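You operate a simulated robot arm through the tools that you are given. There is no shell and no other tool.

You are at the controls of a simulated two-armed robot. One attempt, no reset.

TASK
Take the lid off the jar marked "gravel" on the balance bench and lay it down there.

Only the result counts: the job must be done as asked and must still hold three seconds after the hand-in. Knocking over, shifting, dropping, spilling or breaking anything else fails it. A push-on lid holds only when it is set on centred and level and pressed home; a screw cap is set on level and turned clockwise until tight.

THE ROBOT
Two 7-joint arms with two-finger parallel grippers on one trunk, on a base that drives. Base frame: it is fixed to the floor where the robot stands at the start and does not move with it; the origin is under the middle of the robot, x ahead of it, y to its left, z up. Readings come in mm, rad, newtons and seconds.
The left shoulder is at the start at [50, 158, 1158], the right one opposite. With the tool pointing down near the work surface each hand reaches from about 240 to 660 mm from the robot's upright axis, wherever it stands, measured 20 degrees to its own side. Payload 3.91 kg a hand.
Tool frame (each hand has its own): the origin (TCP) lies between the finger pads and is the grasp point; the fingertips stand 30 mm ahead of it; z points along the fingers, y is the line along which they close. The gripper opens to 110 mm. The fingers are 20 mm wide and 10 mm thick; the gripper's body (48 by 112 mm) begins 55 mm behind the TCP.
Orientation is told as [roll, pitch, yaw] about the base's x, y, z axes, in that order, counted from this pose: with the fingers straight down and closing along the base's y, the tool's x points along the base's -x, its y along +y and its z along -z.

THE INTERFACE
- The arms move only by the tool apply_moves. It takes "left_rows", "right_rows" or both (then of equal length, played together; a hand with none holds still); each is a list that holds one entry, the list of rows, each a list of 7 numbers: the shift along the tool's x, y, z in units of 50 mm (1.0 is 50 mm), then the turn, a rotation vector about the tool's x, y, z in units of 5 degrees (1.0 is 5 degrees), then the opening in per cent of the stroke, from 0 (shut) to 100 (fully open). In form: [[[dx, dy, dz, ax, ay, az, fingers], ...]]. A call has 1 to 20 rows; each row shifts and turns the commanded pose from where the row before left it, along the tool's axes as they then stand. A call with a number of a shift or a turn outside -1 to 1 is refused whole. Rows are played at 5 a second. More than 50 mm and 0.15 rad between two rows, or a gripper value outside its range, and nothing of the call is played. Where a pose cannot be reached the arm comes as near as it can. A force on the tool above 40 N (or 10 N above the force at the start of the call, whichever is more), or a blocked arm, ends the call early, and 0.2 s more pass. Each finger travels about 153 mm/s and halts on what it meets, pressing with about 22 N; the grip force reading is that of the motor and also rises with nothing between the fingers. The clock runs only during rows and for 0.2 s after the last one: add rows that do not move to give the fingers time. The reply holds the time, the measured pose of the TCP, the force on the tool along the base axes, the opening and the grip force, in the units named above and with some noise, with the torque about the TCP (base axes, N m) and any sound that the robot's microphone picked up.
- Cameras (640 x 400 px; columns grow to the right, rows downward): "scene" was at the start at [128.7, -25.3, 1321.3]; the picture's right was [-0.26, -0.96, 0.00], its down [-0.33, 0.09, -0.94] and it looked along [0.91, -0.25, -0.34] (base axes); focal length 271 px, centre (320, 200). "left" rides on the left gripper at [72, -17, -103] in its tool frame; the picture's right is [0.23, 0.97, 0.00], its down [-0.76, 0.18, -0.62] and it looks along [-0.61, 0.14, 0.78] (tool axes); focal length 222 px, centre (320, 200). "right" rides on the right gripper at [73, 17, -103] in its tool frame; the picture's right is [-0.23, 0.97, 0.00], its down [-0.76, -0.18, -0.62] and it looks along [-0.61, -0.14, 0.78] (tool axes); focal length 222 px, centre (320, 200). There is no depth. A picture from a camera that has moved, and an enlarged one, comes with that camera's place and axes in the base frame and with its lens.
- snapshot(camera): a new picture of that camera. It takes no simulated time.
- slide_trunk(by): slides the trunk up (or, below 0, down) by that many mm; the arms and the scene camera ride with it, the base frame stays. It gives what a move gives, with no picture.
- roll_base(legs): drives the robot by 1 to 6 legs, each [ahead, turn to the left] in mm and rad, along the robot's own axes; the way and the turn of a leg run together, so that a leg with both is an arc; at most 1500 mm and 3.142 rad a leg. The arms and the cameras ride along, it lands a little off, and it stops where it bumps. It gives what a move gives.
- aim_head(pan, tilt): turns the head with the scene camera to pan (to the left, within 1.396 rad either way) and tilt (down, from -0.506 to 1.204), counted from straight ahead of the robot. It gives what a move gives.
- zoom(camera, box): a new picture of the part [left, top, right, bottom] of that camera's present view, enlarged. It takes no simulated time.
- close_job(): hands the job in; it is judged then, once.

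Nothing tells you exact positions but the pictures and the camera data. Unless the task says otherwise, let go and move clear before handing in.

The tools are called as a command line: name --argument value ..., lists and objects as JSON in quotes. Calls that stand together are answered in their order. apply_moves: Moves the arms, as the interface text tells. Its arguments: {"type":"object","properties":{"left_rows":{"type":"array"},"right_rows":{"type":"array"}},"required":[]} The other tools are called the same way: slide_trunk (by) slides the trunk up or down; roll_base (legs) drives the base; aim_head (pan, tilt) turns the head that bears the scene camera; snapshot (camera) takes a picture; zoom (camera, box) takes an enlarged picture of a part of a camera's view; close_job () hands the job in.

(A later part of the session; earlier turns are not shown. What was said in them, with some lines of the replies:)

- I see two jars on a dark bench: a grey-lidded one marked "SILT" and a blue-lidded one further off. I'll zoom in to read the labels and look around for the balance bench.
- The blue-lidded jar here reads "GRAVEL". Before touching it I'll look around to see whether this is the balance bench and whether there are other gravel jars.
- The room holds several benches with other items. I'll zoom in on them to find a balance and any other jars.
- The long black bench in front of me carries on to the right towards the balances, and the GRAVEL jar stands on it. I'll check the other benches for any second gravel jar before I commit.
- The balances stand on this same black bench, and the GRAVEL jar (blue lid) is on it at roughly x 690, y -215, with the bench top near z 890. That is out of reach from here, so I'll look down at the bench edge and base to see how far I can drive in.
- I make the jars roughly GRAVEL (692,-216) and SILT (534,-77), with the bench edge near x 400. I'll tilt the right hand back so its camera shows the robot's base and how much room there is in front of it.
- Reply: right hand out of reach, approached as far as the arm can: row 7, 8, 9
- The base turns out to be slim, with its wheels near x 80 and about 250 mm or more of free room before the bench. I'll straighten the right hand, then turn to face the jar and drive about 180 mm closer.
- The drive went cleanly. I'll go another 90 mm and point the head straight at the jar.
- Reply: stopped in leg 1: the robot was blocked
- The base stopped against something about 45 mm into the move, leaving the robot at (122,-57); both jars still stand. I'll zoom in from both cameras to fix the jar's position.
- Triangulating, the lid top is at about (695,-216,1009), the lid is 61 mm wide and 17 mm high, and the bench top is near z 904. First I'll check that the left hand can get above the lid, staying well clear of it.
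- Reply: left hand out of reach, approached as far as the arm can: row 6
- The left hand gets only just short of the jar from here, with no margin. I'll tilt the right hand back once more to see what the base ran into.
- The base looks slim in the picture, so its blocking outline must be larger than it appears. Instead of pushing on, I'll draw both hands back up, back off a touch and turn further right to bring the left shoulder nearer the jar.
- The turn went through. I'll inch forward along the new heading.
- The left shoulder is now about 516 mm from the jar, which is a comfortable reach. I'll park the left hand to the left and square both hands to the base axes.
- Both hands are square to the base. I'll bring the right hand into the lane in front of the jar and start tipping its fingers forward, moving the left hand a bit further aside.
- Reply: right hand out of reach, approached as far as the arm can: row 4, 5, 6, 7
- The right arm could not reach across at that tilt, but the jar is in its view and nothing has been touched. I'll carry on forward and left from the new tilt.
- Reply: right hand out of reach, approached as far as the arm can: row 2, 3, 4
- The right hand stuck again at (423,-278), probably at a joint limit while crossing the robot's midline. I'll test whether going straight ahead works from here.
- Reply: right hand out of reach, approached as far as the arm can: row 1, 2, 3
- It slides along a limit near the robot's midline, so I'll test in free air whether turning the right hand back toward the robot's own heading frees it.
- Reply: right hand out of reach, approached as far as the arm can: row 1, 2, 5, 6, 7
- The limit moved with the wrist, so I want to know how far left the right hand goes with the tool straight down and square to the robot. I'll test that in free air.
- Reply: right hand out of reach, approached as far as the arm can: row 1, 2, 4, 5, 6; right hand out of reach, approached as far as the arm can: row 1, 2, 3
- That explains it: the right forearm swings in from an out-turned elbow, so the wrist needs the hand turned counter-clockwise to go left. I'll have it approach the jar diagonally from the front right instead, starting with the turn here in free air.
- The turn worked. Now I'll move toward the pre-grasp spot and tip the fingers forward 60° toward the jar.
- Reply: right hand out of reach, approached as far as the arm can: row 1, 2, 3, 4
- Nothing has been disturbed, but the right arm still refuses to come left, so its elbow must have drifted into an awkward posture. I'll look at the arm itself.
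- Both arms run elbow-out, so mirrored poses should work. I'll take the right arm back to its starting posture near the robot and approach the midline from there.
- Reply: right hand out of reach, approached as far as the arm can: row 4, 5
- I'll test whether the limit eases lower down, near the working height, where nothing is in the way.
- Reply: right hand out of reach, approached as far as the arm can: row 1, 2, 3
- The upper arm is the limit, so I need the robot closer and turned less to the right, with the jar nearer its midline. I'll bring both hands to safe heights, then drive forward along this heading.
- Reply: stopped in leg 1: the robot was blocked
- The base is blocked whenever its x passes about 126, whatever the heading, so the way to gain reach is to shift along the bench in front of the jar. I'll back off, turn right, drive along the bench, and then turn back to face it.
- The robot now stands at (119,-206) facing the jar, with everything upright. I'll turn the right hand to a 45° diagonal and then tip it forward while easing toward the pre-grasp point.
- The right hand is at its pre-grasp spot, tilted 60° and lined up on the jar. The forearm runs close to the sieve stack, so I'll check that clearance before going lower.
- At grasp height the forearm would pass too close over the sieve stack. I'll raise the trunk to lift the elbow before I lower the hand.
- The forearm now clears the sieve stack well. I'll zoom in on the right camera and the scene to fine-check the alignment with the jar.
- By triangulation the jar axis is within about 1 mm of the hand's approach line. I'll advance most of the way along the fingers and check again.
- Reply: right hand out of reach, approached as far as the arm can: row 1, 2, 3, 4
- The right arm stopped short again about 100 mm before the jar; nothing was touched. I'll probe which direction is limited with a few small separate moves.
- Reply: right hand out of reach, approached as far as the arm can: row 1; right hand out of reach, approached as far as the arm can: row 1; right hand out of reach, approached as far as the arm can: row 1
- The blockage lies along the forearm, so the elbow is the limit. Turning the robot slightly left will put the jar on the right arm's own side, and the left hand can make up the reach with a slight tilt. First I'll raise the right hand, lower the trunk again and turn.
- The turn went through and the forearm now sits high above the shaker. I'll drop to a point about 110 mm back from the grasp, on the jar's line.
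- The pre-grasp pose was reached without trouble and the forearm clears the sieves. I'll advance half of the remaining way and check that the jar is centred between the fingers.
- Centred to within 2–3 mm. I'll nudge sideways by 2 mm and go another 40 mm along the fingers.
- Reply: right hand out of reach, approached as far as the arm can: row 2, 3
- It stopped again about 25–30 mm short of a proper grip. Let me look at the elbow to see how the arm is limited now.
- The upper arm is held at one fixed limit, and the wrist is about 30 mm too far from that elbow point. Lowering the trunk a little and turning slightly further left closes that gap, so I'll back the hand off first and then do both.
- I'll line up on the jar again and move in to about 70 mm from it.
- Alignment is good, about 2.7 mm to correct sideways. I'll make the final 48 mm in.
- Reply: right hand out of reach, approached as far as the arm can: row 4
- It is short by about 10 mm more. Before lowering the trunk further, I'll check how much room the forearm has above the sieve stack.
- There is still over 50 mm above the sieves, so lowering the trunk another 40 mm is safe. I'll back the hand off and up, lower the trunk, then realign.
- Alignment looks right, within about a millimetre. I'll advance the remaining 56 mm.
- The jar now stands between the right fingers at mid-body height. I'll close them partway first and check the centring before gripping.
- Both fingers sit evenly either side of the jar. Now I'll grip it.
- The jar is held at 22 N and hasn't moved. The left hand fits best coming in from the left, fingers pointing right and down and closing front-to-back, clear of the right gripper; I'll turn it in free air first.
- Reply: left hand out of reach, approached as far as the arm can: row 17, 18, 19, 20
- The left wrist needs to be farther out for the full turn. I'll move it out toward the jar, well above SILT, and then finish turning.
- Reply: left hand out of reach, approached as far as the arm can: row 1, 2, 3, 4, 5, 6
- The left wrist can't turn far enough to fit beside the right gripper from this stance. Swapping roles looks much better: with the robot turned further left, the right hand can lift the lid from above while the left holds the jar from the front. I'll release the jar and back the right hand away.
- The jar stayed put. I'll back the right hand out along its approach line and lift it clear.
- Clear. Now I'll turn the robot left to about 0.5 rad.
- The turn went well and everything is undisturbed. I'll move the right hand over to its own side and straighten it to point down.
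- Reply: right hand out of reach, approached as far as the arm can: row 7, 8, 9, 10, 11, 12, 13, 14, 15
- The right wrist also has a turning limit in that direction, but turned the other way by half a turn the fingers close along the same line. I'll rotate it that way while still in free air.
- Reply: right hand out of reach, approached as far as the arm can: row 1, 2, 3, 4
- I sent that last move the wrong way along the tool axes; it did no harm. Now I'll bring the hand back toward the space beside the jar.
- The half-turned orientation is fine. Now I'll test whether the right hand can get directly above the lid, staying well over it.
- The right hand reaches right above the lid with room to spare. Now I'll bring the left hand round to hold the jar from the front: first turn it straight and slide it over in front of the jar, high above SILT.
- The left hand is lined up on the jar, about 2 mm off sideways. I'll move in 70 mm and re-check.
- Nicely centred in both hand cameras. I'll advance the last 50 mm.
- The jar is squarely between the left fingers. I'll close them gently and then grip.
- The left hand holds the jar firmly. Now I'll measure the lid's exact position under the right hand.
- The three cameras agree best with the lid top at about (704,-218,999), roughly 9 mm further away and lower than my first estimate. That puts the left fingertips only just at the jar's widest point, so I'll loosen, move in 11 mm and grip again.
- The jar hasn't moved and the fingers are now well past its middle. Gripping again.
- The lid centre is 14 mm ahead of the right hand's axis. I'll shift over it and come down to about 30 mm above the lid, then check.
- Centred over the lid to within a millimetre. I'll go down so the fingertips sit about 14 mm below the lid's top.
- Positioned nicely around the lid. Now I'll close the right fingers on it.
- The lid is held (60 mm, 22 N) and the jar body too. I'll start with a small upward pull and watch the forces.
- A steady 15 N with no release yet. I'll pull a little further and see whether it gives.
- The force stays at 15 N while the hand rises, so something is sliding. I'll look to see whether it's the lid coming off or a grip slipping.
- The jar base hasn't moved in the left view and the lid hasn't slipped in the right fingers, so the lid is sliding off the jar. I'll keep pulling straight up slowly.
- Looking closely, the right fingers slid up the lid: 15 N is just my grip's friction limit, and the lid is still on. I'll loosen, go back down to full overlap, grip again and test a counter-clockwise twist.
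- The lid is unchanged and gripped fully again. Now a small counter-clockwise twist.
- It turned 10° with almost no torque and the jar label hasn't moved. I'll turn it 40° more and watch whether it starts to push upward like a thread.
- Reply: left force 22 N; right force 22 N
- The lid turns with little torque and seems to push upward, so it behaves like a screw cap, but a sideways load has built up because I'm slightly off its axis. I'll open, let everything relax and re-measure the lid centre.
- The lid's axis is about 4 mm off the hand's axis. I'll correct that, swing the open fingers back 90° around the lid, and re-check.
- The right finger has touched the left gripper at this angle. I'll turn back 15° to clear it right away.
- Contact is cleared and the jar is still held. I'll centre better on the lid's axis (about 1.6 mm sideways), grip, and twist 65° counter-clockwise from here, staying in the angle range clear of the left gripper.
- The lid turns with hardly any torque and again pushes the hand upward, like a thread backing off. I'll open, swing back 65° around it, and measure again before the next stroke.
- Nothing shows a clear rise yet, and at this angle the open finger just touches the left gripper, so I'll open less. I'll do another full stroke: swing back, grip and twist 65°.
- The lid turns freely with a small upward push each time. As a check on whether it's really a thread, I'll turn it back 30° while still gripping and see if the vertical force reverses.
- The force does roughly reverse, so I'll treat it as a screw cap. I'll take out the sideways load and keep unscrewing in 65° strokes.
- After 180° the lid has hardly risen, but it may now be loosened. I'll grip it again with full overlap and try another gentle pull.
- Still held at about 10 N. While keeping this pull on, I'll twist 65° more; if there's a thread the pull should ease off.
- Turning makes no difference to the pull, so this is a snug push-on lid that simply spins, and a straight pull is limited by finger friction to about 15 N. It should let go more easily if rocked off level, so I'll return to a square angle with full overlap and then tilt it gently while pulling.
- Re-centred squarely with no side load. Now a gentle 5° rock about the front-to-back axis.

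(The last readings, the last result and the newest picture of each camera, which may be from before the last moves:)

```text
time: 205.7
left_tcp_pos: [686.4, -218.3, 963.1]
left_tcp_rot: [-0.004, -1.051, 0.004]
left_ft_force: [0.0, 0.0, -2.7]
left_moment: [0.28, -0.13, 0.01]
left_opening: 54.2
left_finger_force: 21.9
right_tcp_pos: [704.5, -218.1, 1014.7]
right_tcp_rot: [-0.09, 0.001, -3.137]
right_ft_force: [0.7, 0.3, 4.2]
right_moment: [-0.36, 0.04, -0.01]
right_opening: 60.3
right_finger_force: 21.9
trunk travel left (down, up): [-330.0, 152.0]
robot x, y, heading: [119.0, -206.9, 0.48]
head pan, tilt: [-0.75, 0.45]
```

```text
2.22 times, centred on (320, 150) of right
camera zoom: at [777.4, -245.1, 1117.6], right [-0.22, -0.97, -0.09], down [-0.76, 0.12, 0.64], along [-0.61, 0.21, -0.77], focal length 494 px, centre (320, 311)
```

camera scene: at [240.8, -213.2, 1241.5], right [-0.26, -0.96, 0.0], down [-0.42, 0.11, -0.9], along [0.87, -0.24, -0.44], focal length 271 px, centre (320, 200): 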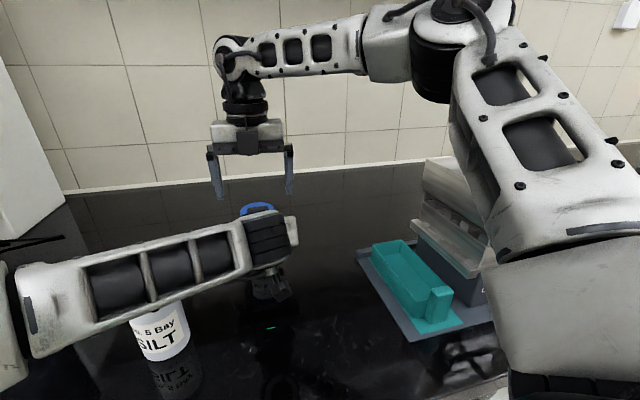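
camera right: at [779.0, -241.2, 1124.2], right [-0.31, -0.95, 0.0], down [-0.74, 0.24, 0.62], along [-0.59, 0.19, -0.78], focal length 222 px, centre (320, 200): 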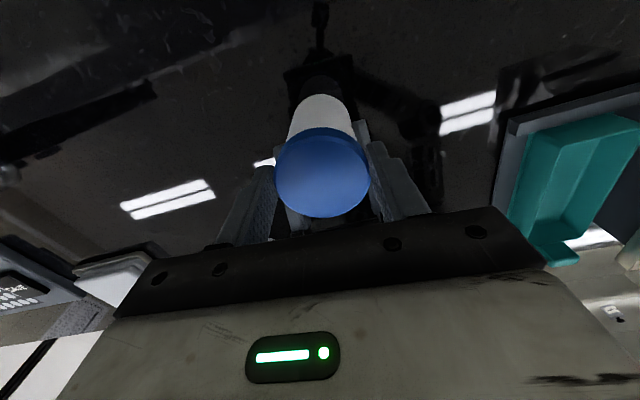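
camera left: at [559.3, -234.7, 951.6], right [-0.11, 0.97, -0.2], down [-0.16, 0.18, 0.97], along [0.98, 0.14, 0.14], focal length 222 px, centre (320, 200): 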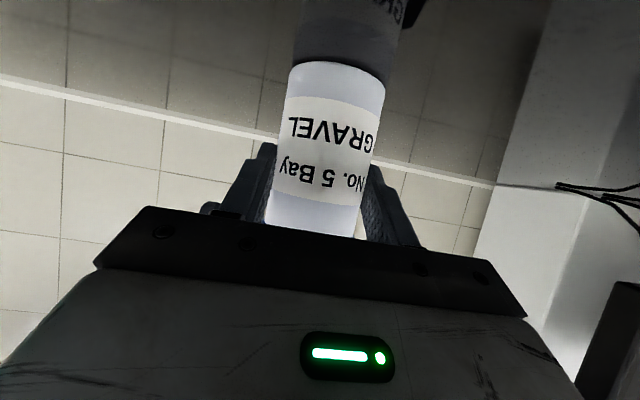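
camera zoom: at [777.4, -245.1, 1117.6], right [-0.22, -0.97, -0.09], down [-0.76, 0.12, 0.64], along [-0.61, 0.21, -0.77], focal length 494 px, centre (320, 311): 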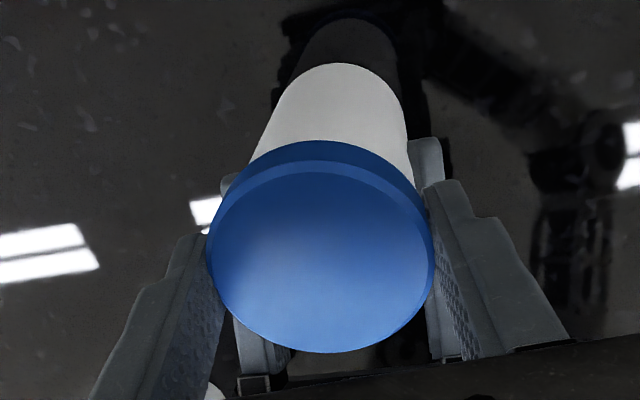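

zoom --camera "left" --box '[200, 20, 440, 260]'

apply_moves --right_rows '[[[0, 0.01, -0.02, 0.25, 0, 0, 20], [0, 0.01, -0.02, 0.25, 0, 0, 20], [0, 0, 0, 0, 0, 0, 20]]]'

zoom --camera "left" --box '[200, 20, 440, 260]'

zoom --camera "right" --box '[220, 60, 420, 240]'

```text
1.67 times, centred on (320, 140) of left
camera zoom: at [559.3, -234.8, 951.6], right [-0.11, 0.97, -0.2], down [-0.16, 0.18, 0.97], along [0.98, 0.14, 0.14], focal length 370 px, centre (320, 300)
```

zoom: 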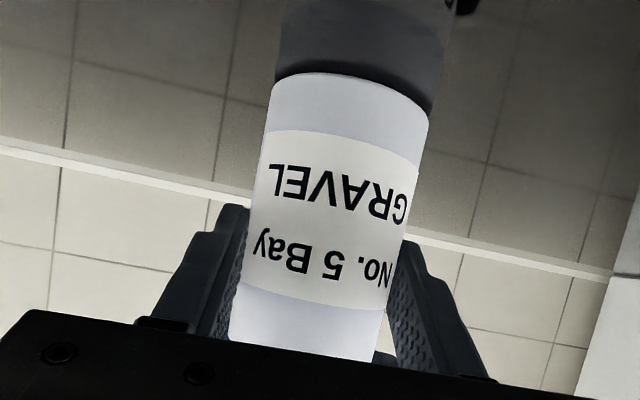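

```text
time: 206.5
left_tcp_pos: [686.6, -217.6, 963.5]
left_tcp_rot: [-0.001, -1.052, 0.003]
left_ft_force: [-3.0, -1.1, 2.5]
left_moment: [0.44, -0.09, -0.06]
left_opening: 54.4
left_finger_force: 22.2
right_tcp_pos: [705.2, -220.6, 1017.2]
right_tcp_rot: [-0.133, -0.001, -3.135]
right_ft_force: [1.6, 2.0, -3.3]
right_moment: [-0.38, -0.05, 0.0]
right_opening: 60.5
right_finger_force: 22.0
trunk travel left (down, up): [-330.0, 152.0]
robot x, y, heading: [118.3, -206.1, 0.487]
head pan, tilt: [-0.75, 0.45]
```

```text
1.67 times, centred on (320, 140) of left
camera zoom: at [559.4, -235.0, 951.8], right [-0.11, 0.97, -0.2], down [-0.16, 0.18, 0.97], along [0.98, 0.14, 0.14], focal length 370 px, centre (320, 300)
```

zoom: 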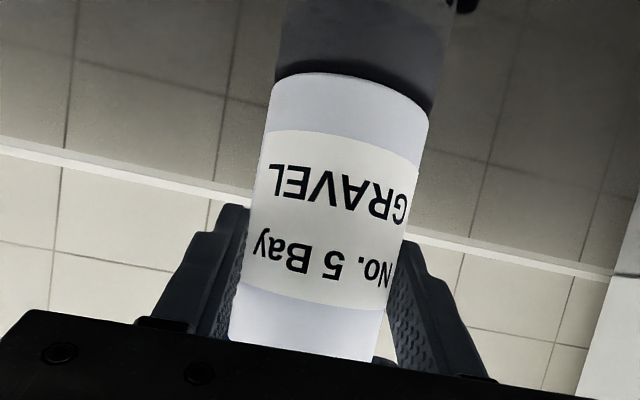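

```text
2.22 times, centred on (320, 150) of right
camera zoom: at [777.7, -250.5, 1117.3], right [-0.22, -0.97, -0.13], down [-0.76, 0.09, 0.64], along [-0.61, 0.24, -0.76], focal length 494 px, centre (320, 311)
```

zoom: 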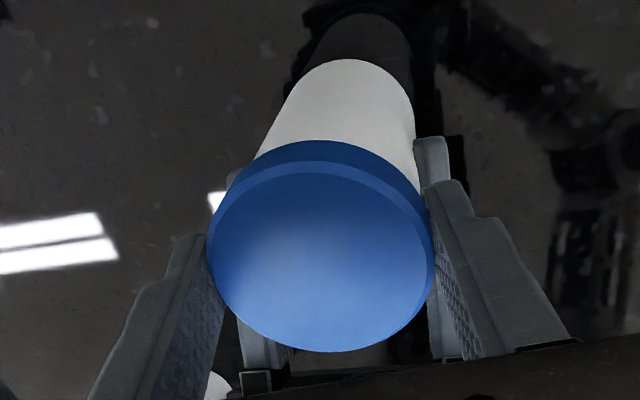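

zoom --camera "right" --box '[290, 100, 430, 190]'

zoom --camera "right" --box '[290, 170, 430, 260]'

```text
4.44 times, centred on (360, 145) of right
camera zoom: at [777.7, -250.5, 1117.3], right [-0.22, -0.97, -0.13], down [-0.76, 0.09, 0.64], along [-0.61, 0.24, -0.76], focal length 987 px, centre (142, 444)
```

zoom: 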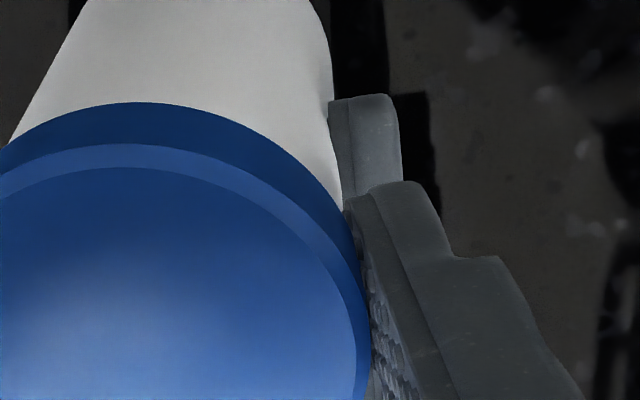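

```text
4.44 times, centred on (360, 215) of right
camera zoom: at [777.7, -250.5, 1117.3], right [-0.22, -0.97, -0.13], down [-0.76, 0.09, 0.64], along [-0.61, 0.24, -0.76], focal length 987 px, centre (142, 133)
```

zoom: 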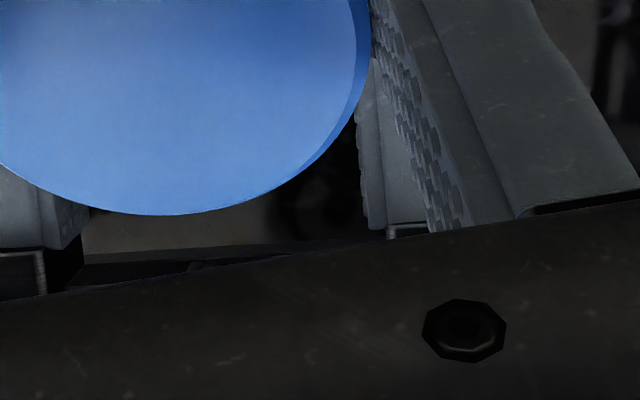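

Rocking just slips against the pads. The key clue is that the lid turns with zero torque while staying locked axially, which is how an engaged screw cap would behave. I've turned it about 245° so far and it may simply need more turns, so I'll level the hand again and keep unscrewing.

apply_moves --right_rows '[[[0, -0.01, 0.01, -0.25, 0, 0, 20], [0, -0.01, 0.01, -0.25, 0, 0, 20], [0, -0.01, 0.01, -0.25, 0, 0, 20], [0, -0.01, 0.01, -0.25, 0, 0, 20], [0, -0.01, 0, -0.25, 0, 0, 20], [0, -0.01, 0, -0.25, 0, 0, 20], [0, 0, 0, 0, 0, 0, 20], [0, 0, 0, 0, 0, -1, 20], [0, 0, 0, 0, 0, -1, 20], [0, 0, 0, 0, 0, -1, 20], [0, 0, 0, 0, 0, -1, 20], [0, 0, 0, 0, 0, -1, 20], [0, 0, 0, 0, 0, -1, 20], [0, 0, 0, 0, 0, -1, 20], [0, 0, 0, 0, 0, -1, 20], [0, 0, 0, 0, 0, -1, 20], [0, 0, 0, 0, 0, 0, 20]]]'

apply_moves --right_rows '[[[0, 0, 0, 0, 0, 0, 60], [0, 0, 0, 0, 0, 0, 65], [0, 0, 0, 0, 0, 1, 65], [0, 0, 0, 0, 0, 1, 65], [0, 0, 0, 0, 0, 1, 65], [0, 0, 0, 0, 0, 1, 65], [0, 0, 0, 0, 0, 1, 65], [0, 0, 0, 0, 0, 1, 65], [0, 0, 0, 0, 0, 1, 65], [0, 0, 0, 0, 0, 1, 65], [0, 0, 0, 0, 0, 1, 65], [0, 0, 0, 0, 0, 1, 65], [0, 0, 0, 0, 0, 1, 65], [0, 0, 0, 0, 0, 1, 65], [0, 0, 0, 0, 0, 1, 65], [0, 0, 0, 0, 0, 0, 55], [0, 0, 0, 0, 0, 0, 40], [0, 0, 0, 0, 0, 0, 20], [0, 0, 0, 0, 0, 0, 20]]]'

apply_moves --right_rows '[[[0, 0, 0, 0, 0, -1, 20], [0, 0, 0, 0, 0, -1, 20], [0, 0, 0, 0, 0, -1, 20], [0, 0, 0, 0, 0, -1, 20], [0, 0, 0, 0, 0, -1, 20], [0, 0, 0, 0, 0, -1, 20], [0, 0, 0, 0, 0, -1, 20], [0, 0, 0, 0, 0, -1, 20], [0, 0, 0, 0, 0, -1, 20], [0, 0, 0, 0, 0, -1, 20], [0, 0, 0, 0, 0, -1, 20], [0, 0, 0, 0, 0, -1, 20], [0, 0, 0, 0, 0, -1, 20], [0, 0, 0, 0, 0, 0, 20]]]'

```text
time: 210.1
left_tcp_pos: [686.9, -216.9, 962.9]
left_tcp_rot: [0.001, -1.051, 0.0]
left_ft_force: [0.3, 0.4, -1.5]
left_moment: [-0.02, 0.01, 0.0]
left_opening: 54.1
left_finger_force: 21.9
right_tcp_pos: [704.7, -217.6, 1017.0]
right_tcp_rot: [-0.002, -0.001, -2.348]
right_ft_force: [-0.4, -0.1, -0.7]
right_moment: [-0.04, 0.01, 0.02]
right_opening: 60.1
right_finger_force: 21.9
trunk travel left (down, up): [-330.0, 152.0]
robot x, y, heading: [113.5, -203.5, 0.492]
head pan, tilt: [-0.75, 0.45]
```

```text
time: 214.1
left_tcp_pos: [686.1, -217.4, 963.0]
left_tcp_rot: [0.0, -1.051, -0.001]
left_ft_force: [0.5, 0.3, -2.3]
left_moment: [0.01, 0.02, 0.03]
left_opening: 54.2
left_finger_force: 22.5
right_tcp_pos: [704.6, -217.0, 1015.8]
right_tcp_rot: [0.001, -0.002, 2.798]
right_ft_force: [-0.2, 0.0, 0.3]
right_moment: [-0.01, 0.0, -0.03]
right_opening: 60.1
right_finger_force: 22.5
trunk travel left (down, up): [-330.0, 152.0]
robot x, y, heading: [115.0, -209.9, 0.478]
head pan, tilt: [-0.75, 0.45]
```

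```text
time: 217.1
left_tcp_pos: [686.8, -217.1, 962.8]
left_tcp_rot: [-0.001, -1.053, -0.001]
left_ft_force: [1.0, -0.2, -1.2]
left_moment: [0.02, 0.06, 0.01]
left_opening: 54.4
left_finger_force: 21.7
right_tcp_pos: [706.1, -216.4, 1016.0]
right_tcp_rot: [-0.002, -0.002, -2.35]
right_ft_force: [-0.5, 0.4, 0.6]
right_moment: [0.0, 0.04, -0.07]
right_opening: 60.2
right_finger_force: 21.9
trunk travel left (down, up): [-330.0, 152.0]
robot x, y, heading: [118.2, -210.1, 0.489]
head pan, tilt: [-0.75, 0.45]
```

Now there's no side force at all while turning, so the lid may have come loose. I'll lift a few millimetres and watch.

apply_moves --right_rows '[[[0, 0, -0.04, 0, 0, 0, 20], [0, 0, -0.04, 0, 0, 0, 20], [0, 0, 0, 0, 0, 0, 20]]]'

zoom --camera "right" --box '[220, 60, 420, 240]'

zoom --camera "left" --box '[200, 20, 440, 260]'

```text
time: 217.9
left_tcp_pos: [686.8, -216.6, 962.5]
left_tcp_rot: [0.0, -1.051, 0.001]
left_ft_force: [1.0, -0.5, -0.9]
left_moment: [0.05, 0.06, 0.02]
left_opening: 54.4
left_finger_force: 22.4
right_tcp_pos: [703.9, -216.6, 1019.6]
right_tcp_rot: [-0.002, -0.001, -2.351]
right_ft_force: [0.3, 0.5, 0.4]
right_moment: [0.01, 0.01, -0.01]
right_opening: 60.2
right_finger_force: 21.9
trunk travel left (down, up): [-330.0, 152.0]
robot x, y, heading: [117.8, -208.0, 0.482]
head pan, tilt: [-0.75, 0.45]
```

```text
2.22 times, centred on (320, 150) of right
camera zoom: at [767.8, -177.9, 1123.2], right [0.53, -0.85, 0.0], down [-0.66, -0.42, 0.62], along [-0.53, -0.33, -0.78], focal length 494 px, centre (320, 311)
```

zoom: 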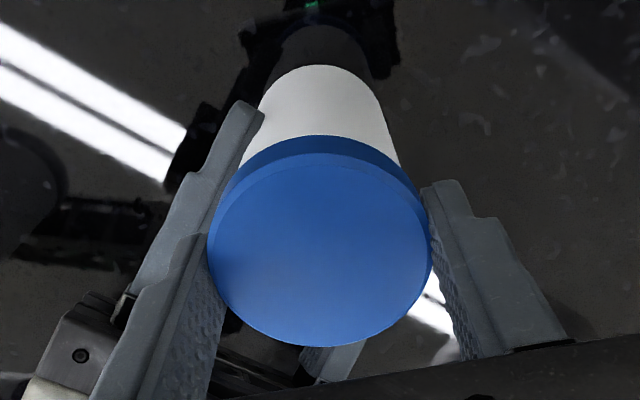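

```text
1.67 times, centred on (320, 140) of left
camera zoom: at [559.4, -234.8, 951.5], right [-0.11, 0.97, -0.2], down [-0.16, 0.18, 0.97], along [0.98, 0.14, 0.14], focal length 370 px, centre (320, 300)
```

zoom: 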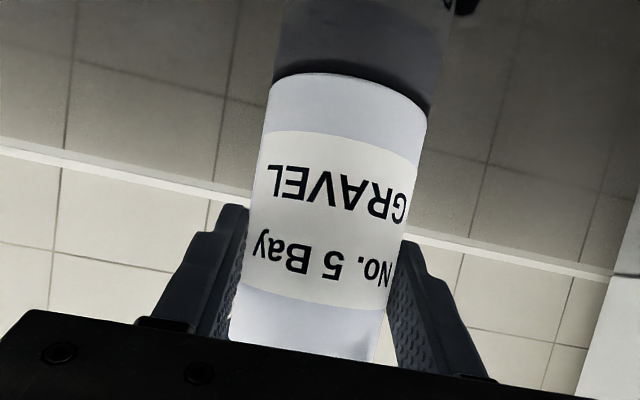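

The lid lifts with no resistance and stays in the right fingers while the jar stays put: it's free. I'll raise it straight up, slowly.

apply_moves --right_rows '[[[0, 0, -0.1, 0, 0, 0, 20], [0, 0, -0.1, 0, 0, 0, 20], [0, 0, -0.1, 0, 0, 0, 20], [0, 0, -0.1, 0, 0, 0, 20], [0, 0, 0, 0, 0, 0, 20]]]'

zoom --camera "right" --box '[220, 60, 420, 240]'

zoom --camera "left" --box '[200, 20, 440, 260]'

```text
time: 219.1
left_tcp_pos: [686.2, -218.6, 962.5]
left_tcp_rot: [0.0, -1.05, 0.0]
left_ft_force: [-0.1, -0.4, -1.2]
left_moment: [0.01, 0.01, 0.04]
left_opening: 54.3
left_finger_force: 22.2
right_tcp_pos: [703.9, -216.5, 1039.7]
right_tcp_rot: [-0.001, -0.001, -2.351]
right_ft_force: [0.6, -0.8, 0.1]
right_moment: [-0.02, 0.01, 0.01]
right_opening: 59.7
right_finger_force: 22.3
trunk travel left (down, up): [-330.0, 152.0]
robot x, y, heading: [120.1, -211.0, 0.486]
head pan, tilt: [-0.75, 0.45]
```

```text
2.22 times, centred on (320, 150) of right
camera zoom: at [767.5, -177.9, 1143.9], right [0.53, -0.85, 0.0], down [-0.66, -0.42, 0.62], along [-0.53, -0.33, -0.78], focal length 494 px, centre (320, 311)
```

zoom: 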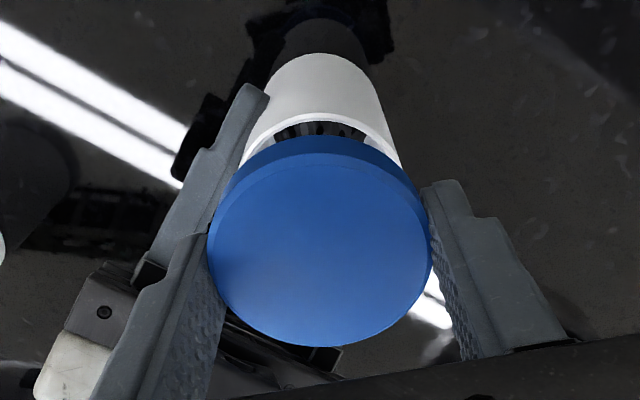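

```text
1.67 times, centred on (320, 140) of left
camera zoom: at [559.4, -234.7, 951.5], right [-0.11, 0.97, -0.2], down [-0.16, 0.18, 0.97], along [0.98, 0.14, 0.14], focal length 370 px, centre (320, 300)
```

zoom: 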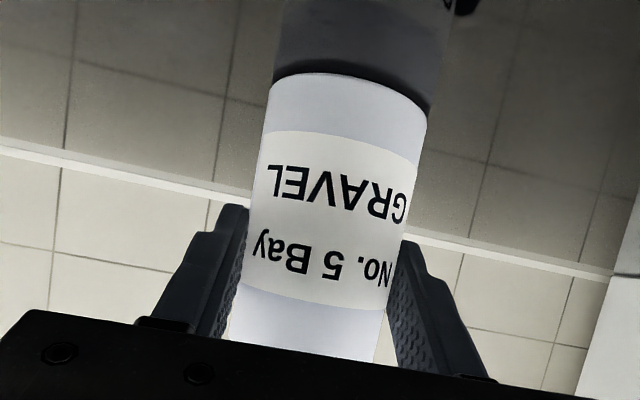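

The lid is off and I can see into the open jar. I'll raise the lid well clear first.

apply_moves --right_rows '[[[0, 0, -0.3, 0, 0, 0, 20], [0, 0, -0.4, 0, 0, 0, 20], [0, 0, -0.4, 0, 0, 0, 20], [0, 0, -0.4, 0, 0, 0, 20], [0, 0, -0.4, 0, 0, 0, 20], [0, 0, 0, 0, 0, 0, 20]]]'

snapshot --camera "right"

apply_moves --left_rows '[[[0.0173, 0, 0.01, 0, 0, 0, 36], [0, 0, 0, 0, 0, 0, 36], [0, 0, 0, 0, 0, 0, 36]]]'

```text
time: 220.5
left_tcp_pos: [685.6, -216.6, 963.5]
left_tcp_rot: [-0.001, -1.05, 0.001]
left_ft_force: [-0.1, -0.3, -0.6]
left_moment: [-0.01, 0.04, -0.02]
left_opening: 54.5
left_finger_force: 21.8
right_tcp_pos: [702.0, -218.6, 1135.1]
right_tcp_rot: [-0.002, 0.0, -2.351]
right_ft_force: [0.3, -0.1, 0.2]
right_moment: [-0.02, 0.0, 0.0]
right_opening: 59.8
right_finger_force: 22.3
trunk travel left (down, up): [-330.0, 152.0]
robot x, y, heading: [121.8, -205.8, 0.483]
head pan, tilt: [-0.75, 0.45]
```

```text
taken
camera right: at [766.0, -179.5, 1237.8], right [0.53, -0.85, 0.0], down [-0.66, -0.42, 0.62], along [-0.53, -0.33, -0.78], focal length 222 px, centre (320, 200)
```

right: 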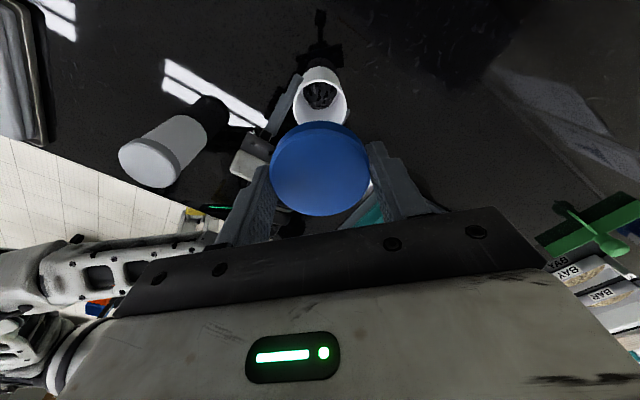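

```text
time: 221.3
left_tcp_pos: [686.9, -217.2, 962.8]
left_tcp_rot: [0.0, -1.054, 0.0]
left_ft_force: [4.0, -0.3, 6.8]
left_moment: [-0.05, -0.5, -0.01]
left_opening: 54.3
left_finger_force: 22.1
right_tcp_pos: [702.8, -219.2, 1133.7]
right_tcp_rot: [-0.002, -0.001, -2.351]
right_ft_force: [-0.3, -0.9, 0.3]
right_moment: [-0.02, 0.03, 0.01]
right_opening: 59.8
right_finger_force: 22.0
trunk travel left (down, up): [-330.0, 152.0]
robot x, y, heading: [117.1, -211.9, 0.489]
head pan, tilt: [-0.75, 0.45]
```

The jar is firmly on the bench (pressing 1 mm down gives 7 N). I'll undo that millimetre and release the jar gently with the left hand.

apply_moves --left_rows '[[[-0.0173, 0, -0.01, 0, 0, 0, 36], [0, 0, 0, 0, 0, 0, 36], [0, 0, 0, 0, 0, 0, 54], [0, 0, 0, 0, 0, 0, 58], [0, 0, 0, 0, 0, 0, 64], [0, 0, 0, 0, 0, 0, 74], [0, 0, 0, 0, 0, 0, 88], [0, 0, 0, 0, 0, 0, 100], [0, 0, 0, 0, 0, 0, 100]]]'

snapshot --camera "left"

snapshot --camera "right"

```text
time: 223.3
left_tcp_pos: [686.7, -217.6, 962.3]
left_tcp_rot: [0.0, -1.05, 0.0]
left_ft_force: [-0.7, -0.1, -0.7]
left_moment: [-0.01, 0.02, -0.03]
left_opening: 110.0
left_finger_force: 0.1
right_tcp_pos: [702.6, -217.6, 1134.2]
right_tcp_rot: [-0.002, 0.001, -2.351]
right_ft_force: [0.6, 0.1, -0.8]
right_moment: [0.01, 0.0, -0.02]
right_opening: 59.7
right_finger_force: 21.5
trunk travel left (down, up): [-330.0, 152.0]
robot x, y, heading: [117.6, -205.7, 0.483]
head pan, tilt: [-0.75, 0.45]
```

```text
taken
camera left: at [559.2, -235.2, 950.9], right [-0.11, 0.97, -0.2], down [-0.16, 0.18, 0.97], along [0.98, 0.14, 0.14], focal length 222 px, centre (320, 200)
```

left: 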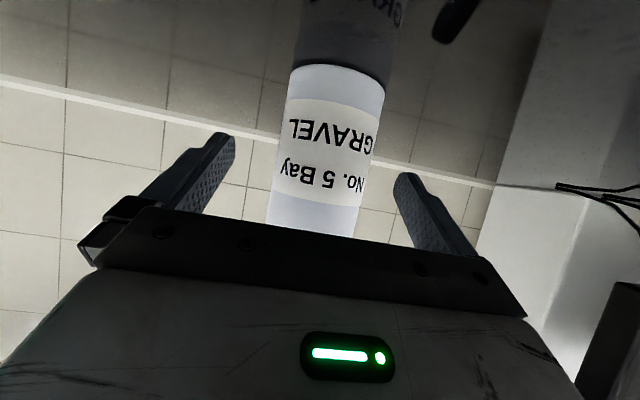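

```text
taken
camera right: at [765.9, -179.4, 1237.7], right [0.53, -0.85, 0.0], down [-0.66, -0.42, 0.62], along [-0.53, -0.33, -0.78], focal length 222 px, centre (320, 200)
```

right: 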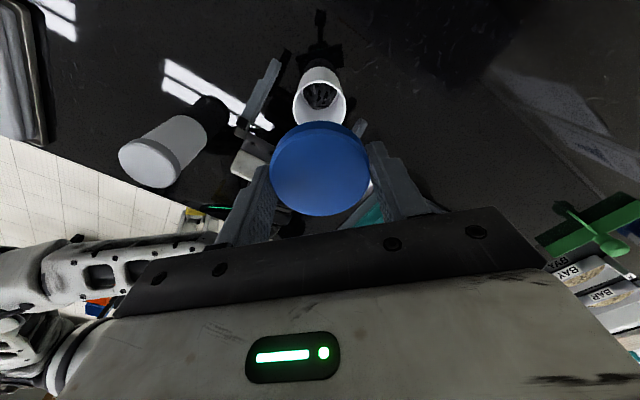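

The jar stands upright and open. I'll back the left hand straight out the way it came.

apply_moves --left_rows '[[[0, 0, -0.3, 0, 0, 0, 100], [0, 0, -0.4, 0, 0, 0, 100], [0, 0, -0.5, 0, 0, 0, 100], [0, 0, -0.6, 0, 0, 0, 100], [0, 0, -0.7, 0, 0, 0, 100], [0, 0, 0, 0, 0, 0, 100]]]'

snapshot --camera "left"

snapshot --camera "right"

snapshot --camera "scene"

```text
time: 224.7
left_tcp_pos: [576.1, -218.7, 1023.1]
left_tcp_rot: [0.001, -1.051, 0.001]
left_ft_force: [0.4, -0.4, -0.4]
left_moment: [0.01, 0.05, -0.02]
left_opening: 109.7
left_finger_force: 0.1
right_tcp_pos: [701.0, -219.5, 1134.5]
right_tcp_rot: [-0.003, -0.001, -2.352]
right_ft_force: [0.4, -0.9, -0.3]
right_moment: [0.02, -0.01, 0.03]
right_opening: 59.7
right_finger_force: 22.2
trunk travel left (down, up): [-330.0, 152.0]
robot x, y, heading: [118.6, -208.6, 0.484]
head pan, tilt: [-0.75, 0.45]
```

```text
taken
camera left: at [448.7, -236.0, 1011.8], right [-0.11, 0.97, -0.2], down [-0.16, 0.18, 0.97], along [0.98, 0.14, 0.14], focal length 222 px, centre (320, 200)
```

left: 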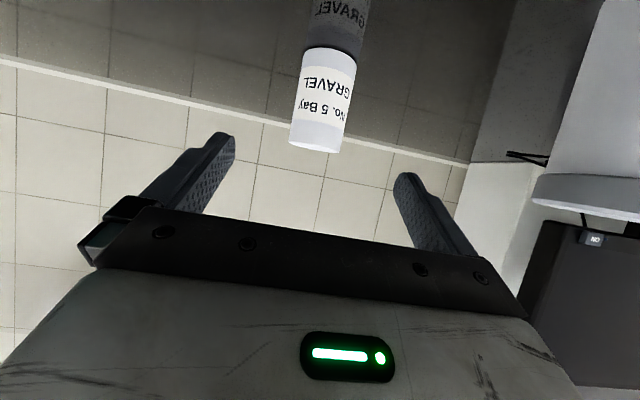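

```text
taken
camera right: at [766.0, -179.4, 1237.7], right [0.53, -0.85, 0.0], down [-0.66, -0.42, 0.62], along [-0.53, -0.33, -0.78], focal length 222 px, centre (320, 200)
```

right: 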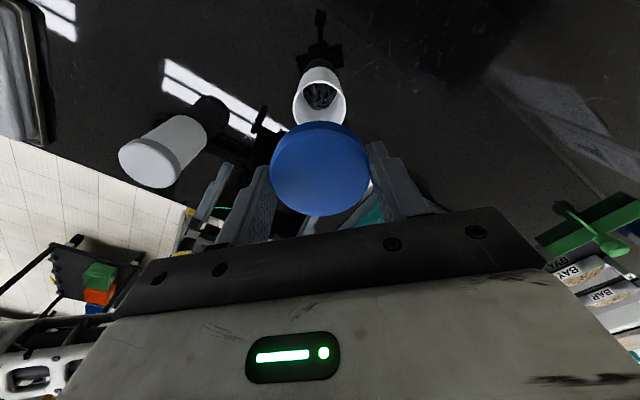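

```text
taken
camera scene: at [240.9, -213.2, 1241.5], right [-0.26, -0.96, 0.0], down [-0.42, 0.11, -0.9], along [0.87, -0.24, -0.44], focal length 271 px, centre (320, 200)
```

scene: 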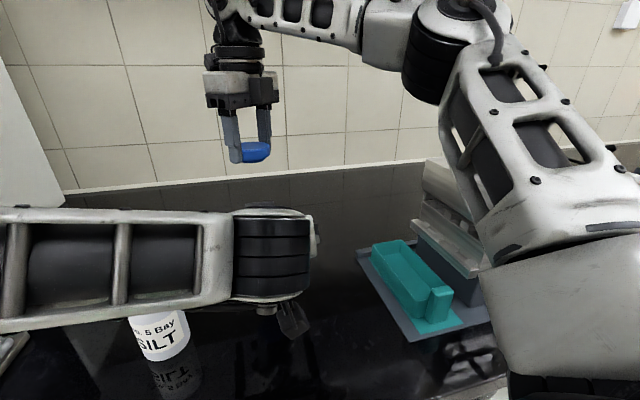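

The jar is clear. I'll lift the left hand up and away to the left, while the right hand turns the lid to a safer angle and carries it to the free bench area right-front of the jar, still high.

apply_moves --left_rows '[[[-0.69, 0, -0.4, 0, 0, 0, 100], [-0.69, 0, -0.4, 0, 0, 0, 100], [0, 0.6, 0, 0, 0, 0, 100], [0, 0.6, 0, 0, 0, 0, 100], [0, 0.6, 0, 0, 0, 0, 100], [0, 0.6, 0, 0, 0, 0, 100], [0, 0.6, 0, 0, 0, 0, 100], [0, 0, 0, 0, 0, 0, 100], [0, 0, 0, 0, 0, 0, 100], [0, 0, 0, 0, 0, 0, 100], [0, 0, 0, 0, 0, 0, 100], [0, 0, 0, 0, 0, 0, 100], [0, 0, 0, 0, 0, 0, 100], [0, 0, 0, 0, 0, 0, 100], [0, 0, 0, 0, 0, 0, 100], [0, 0, 0, 0, 0, 0, 100], [0, 0, 0, 0, 0, 0, 100]]]' --right_rows '[[[0, 0, 0, 0, 0, 0, 20], [0, 0, 0, 0, 0, 1, 20], [0, 0, 0, 0, 0, 1, 20], [0, 0, 0, 0, 0, 1, 20], [0, 0, 0, 0, 0, 1, 20], [0, 0, 0, 0, 0, 1, 20], [0, 0, 0, 0, 0, 1, 20], [0, 0, 0, 0, 0, 1, 20], [0, 0, 0, 0, 0, 1, 20], [0, 0, 0, 0, 0, 1, 20], [0, 0, 0, 0, 0, 1, 20], [0, 0, 0, 0, 0, 1, 20], [-0.365, 0.58, 0, 0, 0, 0, 20], [-0.365, 0.58, 0, 0, 0, 0, 20], [-0.365, 0.58, 0, 0, 0, 0, 20], [-0.365, 0.58, 0, 0, 0, 0, 20], [0, 0, 0, 0, 0, 0, 20]]]'

snapshot --camera "scene"

snapshot --camera "right"

```text
time: 228.3
left_tcp_pos: [576.6, -69.7, 1104.7]
left_tcp_rot: [0.001, -1.052, 0.0]
left_ft_force: [-0.7, -0.4, 0.5]
left_moment: [-0.03, 0.02, -0.02]
left_opening: 110.0
left_finger_force: 0.0
right_tcp_pos: [614.1, -317.8, 1137.0]
right_tcp_rot: [-0.002, -0.003, 2.973]
right_ft_force: [2.0, -0.8, 0.2]
right_moment: [-0.03, -0.01, 0.01]
right_opening: 59.8
right_finger_force: 21.9
trunk travel left (down, up): [-330.0, 152.0]
robot x, y, heading: [120.1, -206.9, 0.485]
head pan, tilt: [-0.75, 0.45]
```

```text
taken
camera scene: at [240.9, -213.1, 1241.5], right [-0.26, -0.96, 0.0], down [-0.42, 0.11, -0.9], along [0.87, -0.24, -0.44], focal length 271 px, centre (320, 200)
```

scene: 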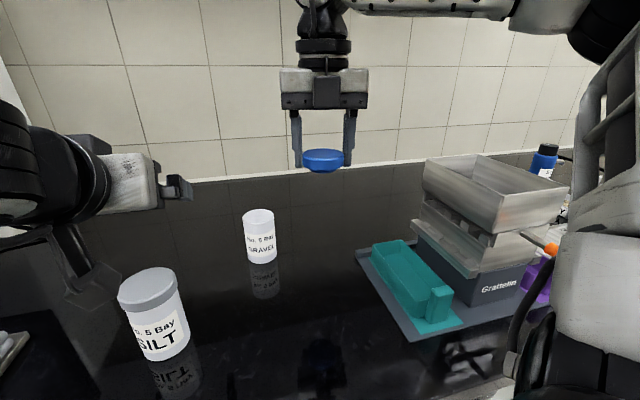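

```text
taken
camera right: at [683.5, -347.6, 1241.1], right [-0.39, -0.92, 0.0], down [-0.72, 0.3, 0.62], along [-0.58, 0.24, -0.78], focal length 222 px, centre (320, 200)
```

right: 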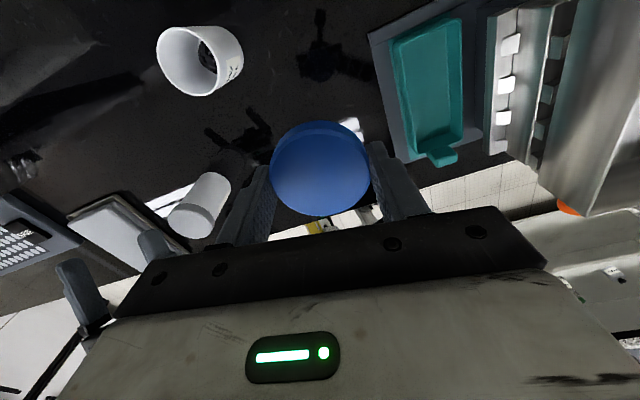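

The gravel jar stands open and undisturbed, and the lid is level in the right hand over free bench. I'll lower it to about 35 mm above the surface.

apply_moves --right_rows '[[[0, 0, 0.5, 0, 0, 0, 20], [0, 0, 0.5, 0, 0, 0, 20], [0, 0, 0.5, 0, 0, 0, 20], [0, 0, 0.5, 0, 0, 0, 20], [0, 0, 0.5, 0, 0, 0, 20], [0, 0, 0.5, 0, 0, 0, 20], [0, 0, 0.5, 0, 0, 0, 20], [0, 0, 0, 0, 0, 0, 20]]]'

snapshot --camera "scene"

snapshot --camera "right"

```text
time: 230.1
left_tcp_pos: [576.4, -69.5, 1106.0]
left_tcp_rot: [0.001, -1.052, 0.0]
left_ft_force: [0.1, 0.1, -0.1]
left_moment: [0.01, -0.04, 0.02]
left_opening: 110.1
left_finger_force: 0.0
right_tcp_pos: [612.4, -321.2, 960.1]
right_tcp_rot: [-0.001, -0.001, 2.974]
right_ft_force: [1.6, -1.0, 0.4]
right_moment: [-0.02, 0.06, -0.01]
right_opening: 59.7
right_finger_force: 22.4
trunk travel left (down, up): [-330.0, 152.0]
robot x, y, heading: [119.4, -208.0, 0.482]
head pan, tilt: [-0.75, 0.45]
```

```text
taken
camera scene: at [240.8, -213.2, 1241.5], right [-0.26, -0.96, 0.0], down [-0.42, 0.11, -0.9], along [0.87, -0.24, -0.44], focal length 271 px, centre (320, 200)
```

scene: 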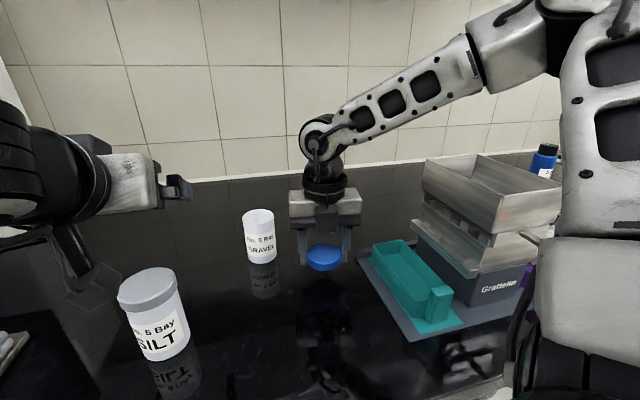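

```text
taken
camera right: at [682.2, -350.3, 1064.4], right [-0.39, -0.92, 0.0], down [-0.72, 0.3, 0.62], along [-0.58, 0.24, -0.78], focal length 222 px, centre (320, 200)
```

right: 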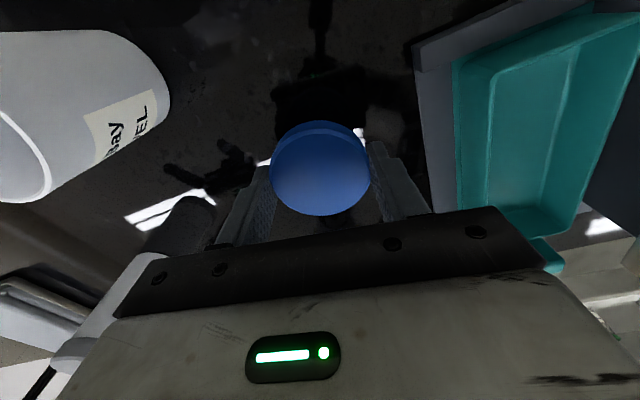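

apply_moves --right_rows '[[[0, 0, 0.2, 0, 0, 0, 20], [0, 0, 0.2, 0, 0, 0, 20], [0, 0, 0.1, 0, 0, 0, 20], [0, 0, 0, 0, 0, 0, 20]]]'

apply_moves --right_rows '[[[0, 0, 0.04, 0, 0, 0, 20], [0, 0, 0.04, 0, 0, 0, 20], [0, 0, 0, 0, 0, 0, 20]]]'

```text
time: 231.1
left_tcp_pos: [576.1, -70.0, 1105.1]
left_tcp_rot: [0.002, -1.049, 0.001]
left_ft_force: [0.0, 0.7, -0.2]
left_moment: [0.01, 0.03, -0.03]
left_opening: 110.2
left_finger_force: 0.0
right_tcp_pos: [613.5, -320.2, 935.9]
right_tcp_rot: [-0.002, 0.0, 2.973]
right_ft_force: [0.5, 1.0, -0.3]
right_moment: [-0.01, 0.01, -0.02]
right_opening: 59.9
right_finger_force: 21.9
trunk travel left (down, up): [-330.0, 152.0]
robot x, y, heading: [115.4, -208.6, 0.484]
head pan, tilt: [-0.75, 0.45]
```

```text
time: 231.9
left_tcp_pos: [575.6, -70.4, 1105.6]
left_tcp_rot: [0.001, -1.052, -0.001]
left_ft_force: [-0.9, -0.9, -1.0]
left_moment: [-0.01, -0.01, 0.02]
left_opening: 110.1
left_finger_force: 0.0
right_tcp_pos: [612.2, -319.7, 932.2]
right_tcp_rot: [0.0, 0.001, 2.973]
right_ft_force: [-0.2, -1.8, 13.2]
right_moment: [-0.12, -0.01, 0.01]
right_opening: 60.0
right_finger_force: 21.5
trunk travel left (down, up): [-330.0, 152.0]
robot x, y, heading: [117.3, -205.9, 0.49]
head pan, tilt: [-0.75, 0.45]
```

The lid has touched down (13 N). I'll ease off a couple of millimetres and then release it.

apply_moves --right_rows '[[[0, 0, -0.05, 0, 0, 0, 20], [0, 0, 0, 0, 0, 0, 20]]]'

snapshot --camera "right"

zoom --camera "scene" --box '[220, 180, 420, 320]'

```text
time: 232.5
left_tcp_pos: [576.2, -71.0, 1104.6]
left_tcp_rot: [0.0, -1.049, 0.0]
left_ft_force: [0.8, 0.5, 0.5]
left_moment: [0.02, -0.01, -0.01]
left_opening: 110.2
left_finger_force: 0.0
right_tcp_pos: [612.7, -320.4, 932.5]
right_tcp_rot: [-0.002, -0.002, 2.973]
right_ft_force: [2.9, -0.6, 4.8]
right_moment: [-0.07, -0.11, -0.03]
right_opening: 59.9
right_finger_force: 22.3
trunk travel left (down, up): [-330.0, 152.0]
robot x, y, heading: [119.2, -210.5, 0.484]
head pan, tilt: [-0.75, 0.45]
```

```text
taken
camera right: at [682.0, -349.0, 1036.6], right [-0.39, -0.92, 0.0], down [-0.72, 0.3, 0.62], along [-0.58, 0.24, -0.78], focal length 222 px, centre (320, 200)
```

right: 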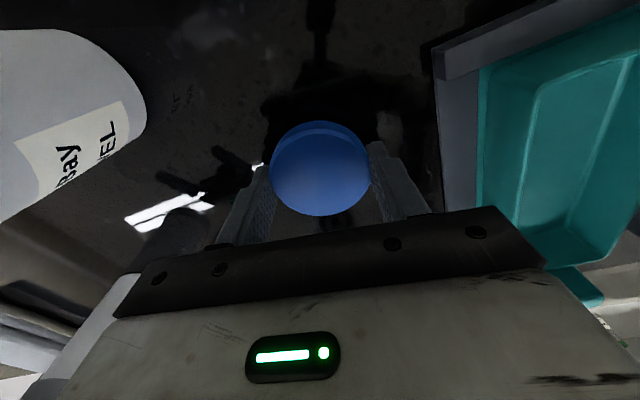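

```text
2.86 times, centred on (320, 250) of scene
camera zoom: at [240.7, -213.2, 1241.5], right [-0.26, -0.96, 0.0], down [-0.42, 0.11, -0.9], along [0.87, -0.24, -0.44], focal length 775 px, centre (320, 57)
```

zoom: 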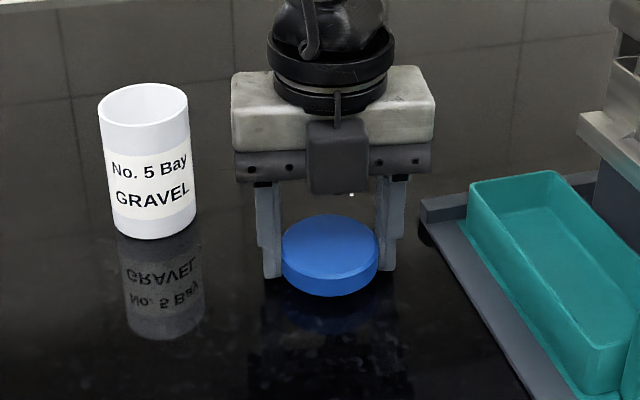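

The lid is sitting flat on the bench. Opening the fingers a little at a time, then lifting straight up.

apply_moves --right_rows '[[[0, 0, 0, 0, 0, 0, 56], [0, 0, 0, 0, 0, 0, 60], [0, 0, 0, 0, 0, 0, 66], [0, 0, 0, 0, 0, 0, 74], [0, 0, 0, 0, 0, 0, 80], [0, 0, 0, 0, 0, 0, 80]]]'

zoom --camera "scene" --box '[220, 180, 420, 320]'

snapshot --camera "right"

```text
time: 233.9
left_tcp_pos: [575.0, -70.1, 1105.6]
left_tcp_rot: [0.0, -1.05, 0.0]
left_ft_force: [1.1, -0.7, 0.8]
left_moment: [0.02, 0.01, 0.04]
left_opening: 109.7
left_finger_force: 0.0
right_tcp_pos: [613.4, -320.7, 933.5]
right_tcp_rot: [-0.002, -0.001, 2.973]
right_ft_force: [-0.3, 0.1, -0.3]
right_moment: [0.01, -0.01, -0.05]
right_opening: 88.0
right_finger_force: 0.2
trunk travel left (down, up): [-330.0, 152.0]
robot x, y, heading: [117.2, -206.6, 0.486]
head pan, tilt: [-0.75, 0.45]
```

```text
2.86 times, centred on (320, 250) of scene
camera zoom: at [240.8, -213.2, 1241.5], right [-0.26, -0.96, 0.0], down [-0.42, 0.11, -0.9], along [0.87, -0.24, -0.44], focal length 775 px, centre (320, 57)
```

zoom: 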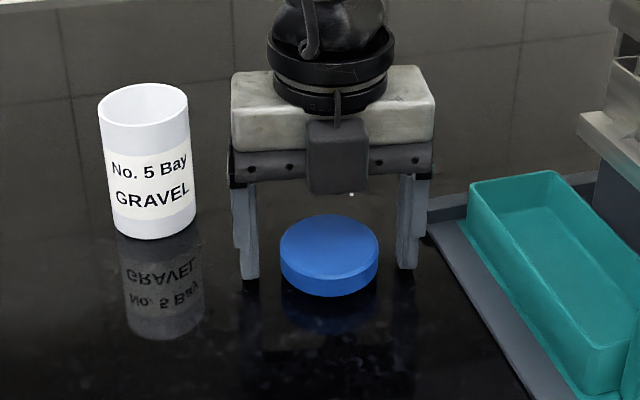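

```text
taken
camera right: at [682.1, -349.0, 1036.8], right [-0.39, -0.92, 0.0], down [-0.72, 0.3, 0.62], along [-0.57, 0.24, -0.78], focal length 222 px, centre (320, 200)
```

right: 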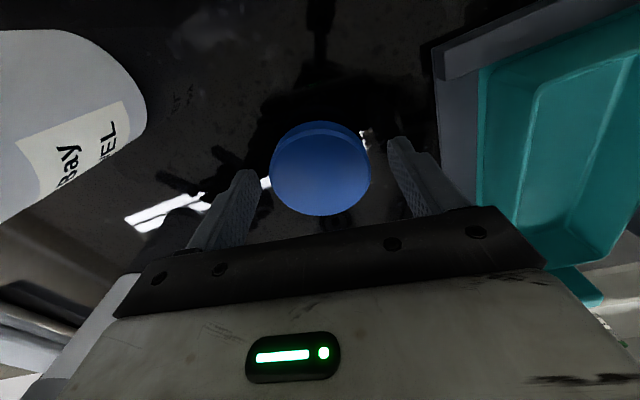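

Released cleanly; the lid lies flat and free between the fingers. Now I'll raise the right hand straight up, well clear.

apply_moves --right_rows '[[[0, 0, -0.2, 0, 0, 0, 80], [0, 0, -0.4, 0, 0, 0, 80], [0, 0, -0.5, 0, 0, 0, 80], [0, 0, -0.6, 0, 0, 0, 80], [0, 0, -0.6, 0, 0, 0, 80], [0, 0, -0.6, 0, 0, 0, 80], [0, 0, -0.6, 0, 0, 0, 80], [0, 0, -0.6, 0, 0, 0, 80], [0, 0, 0, 0, 0, 0, 80]]]'

snapshot --camera "scene"

snapshot --camera "right"

zoom --camera "scene" --box '[100, 180, 460, 380]'

```text
time: 235.9
left_tcp_pos: [575.6, -70.4, 1105.4]
left_tcp_rot: [-0.002, -1.051, 0.0]
left_ft_force: [-0.4, -0.9, 0.3]
left_moment: [-0.03, -0.03, 0.0]
left_opening: 109.9
left_finger_force: 0.1
right_tcp_pos: [610.9, -319.1, 1138.4]
right_tcp_rot: [-0.003, -0.003, 2.971]
right_ft_force: [-0.4, -0.1, 0.3]
right_moment: [0.01, 0.0, -0.02]
right_opening: 88.2
right_finger_force: 0.1
trunk travel left (down, up): [-330.0, 152.0]
robot x, y, heading: [114.0, -208.7, 0.486]
head pan, tilt: [-0.75, 0.45]
```

```text
taken
camera scene: at [240.8, -213.2, 1241.5], right [-0.26, -0.96, 0.0], down [-0.42, 0.11, -0.9], along [0.87, -0.24, -0.44], focal length 271 px, centre (320, 200)
```

scene: 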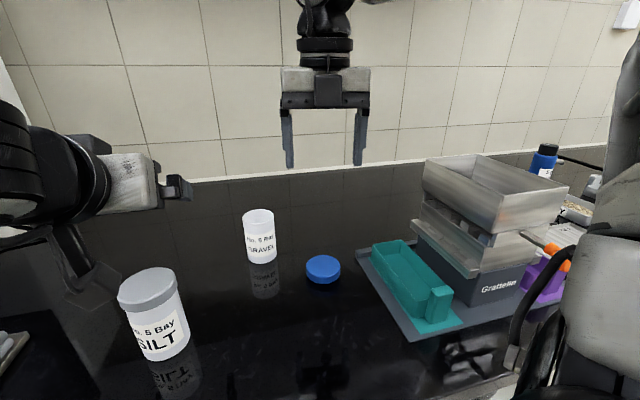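

```text
taken
camera right: at [679.9, -348.6, 1242.5], right [-0.39, -0.92, 0.0], down [-0.72, 0.3, 0.62], along [-0.58, 0.24, -0.78], focal length 222 px, centre (320, 200)
```

right: 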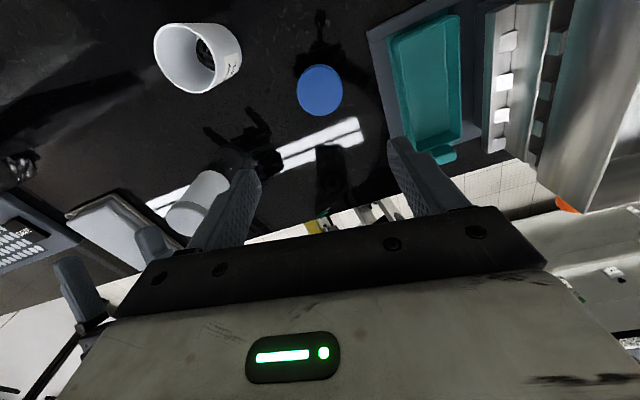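

```text
1.78 times, centred on (280, 280) of scene
camera zoom: at [240.8, -213.2, 1241.5], right [-0.26, -0.96, 0.0], down [-0.42, 0.11, -0.9], along [0.87, -0.24, -0.44], focal length 482 px, centre (391, 58)
```

zoom: 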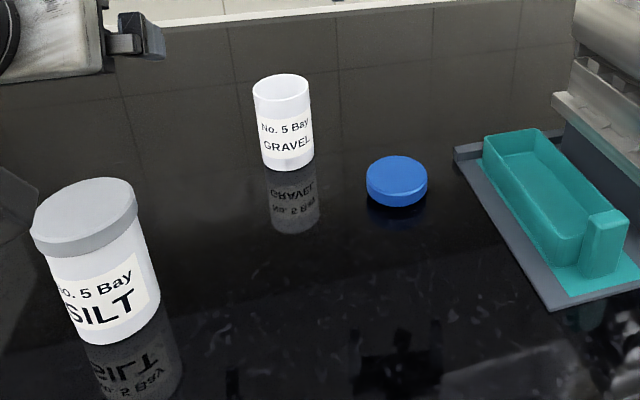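

The blue lid lies flat on the bench. The GRAVEL jar stands upright and open, SILT and the shaker look undisturbed, and both hands are clear, so I'm handing the job in.

close_job

```text
The job is handed in.
```

The lid is off the gravel jar and lying flat on the balance bench, to the right of the jar and a little nearer the robot. I've handed the job in and don't have the verdict yet.

In the last pictures the jar was upright and open where it had stood. The SILT jar and the sieve shaker looked as they had before, and both hands were empty and clear.

- **Getting the lid off:** a straight pull slipped at about 15 N, so I turned and rocked the lid until it came loose. I can't say for certain whether it was a screw cap or a tight push-on lid.
- **Contacts on the way:** the base bumped into something twice while driving up to the bench and stopped. My hands also touched each other briefly while I was turning the lid. I saw nothing shift either time, but I didn't check the monitor and keyboard end of the bench at close range afterwards.
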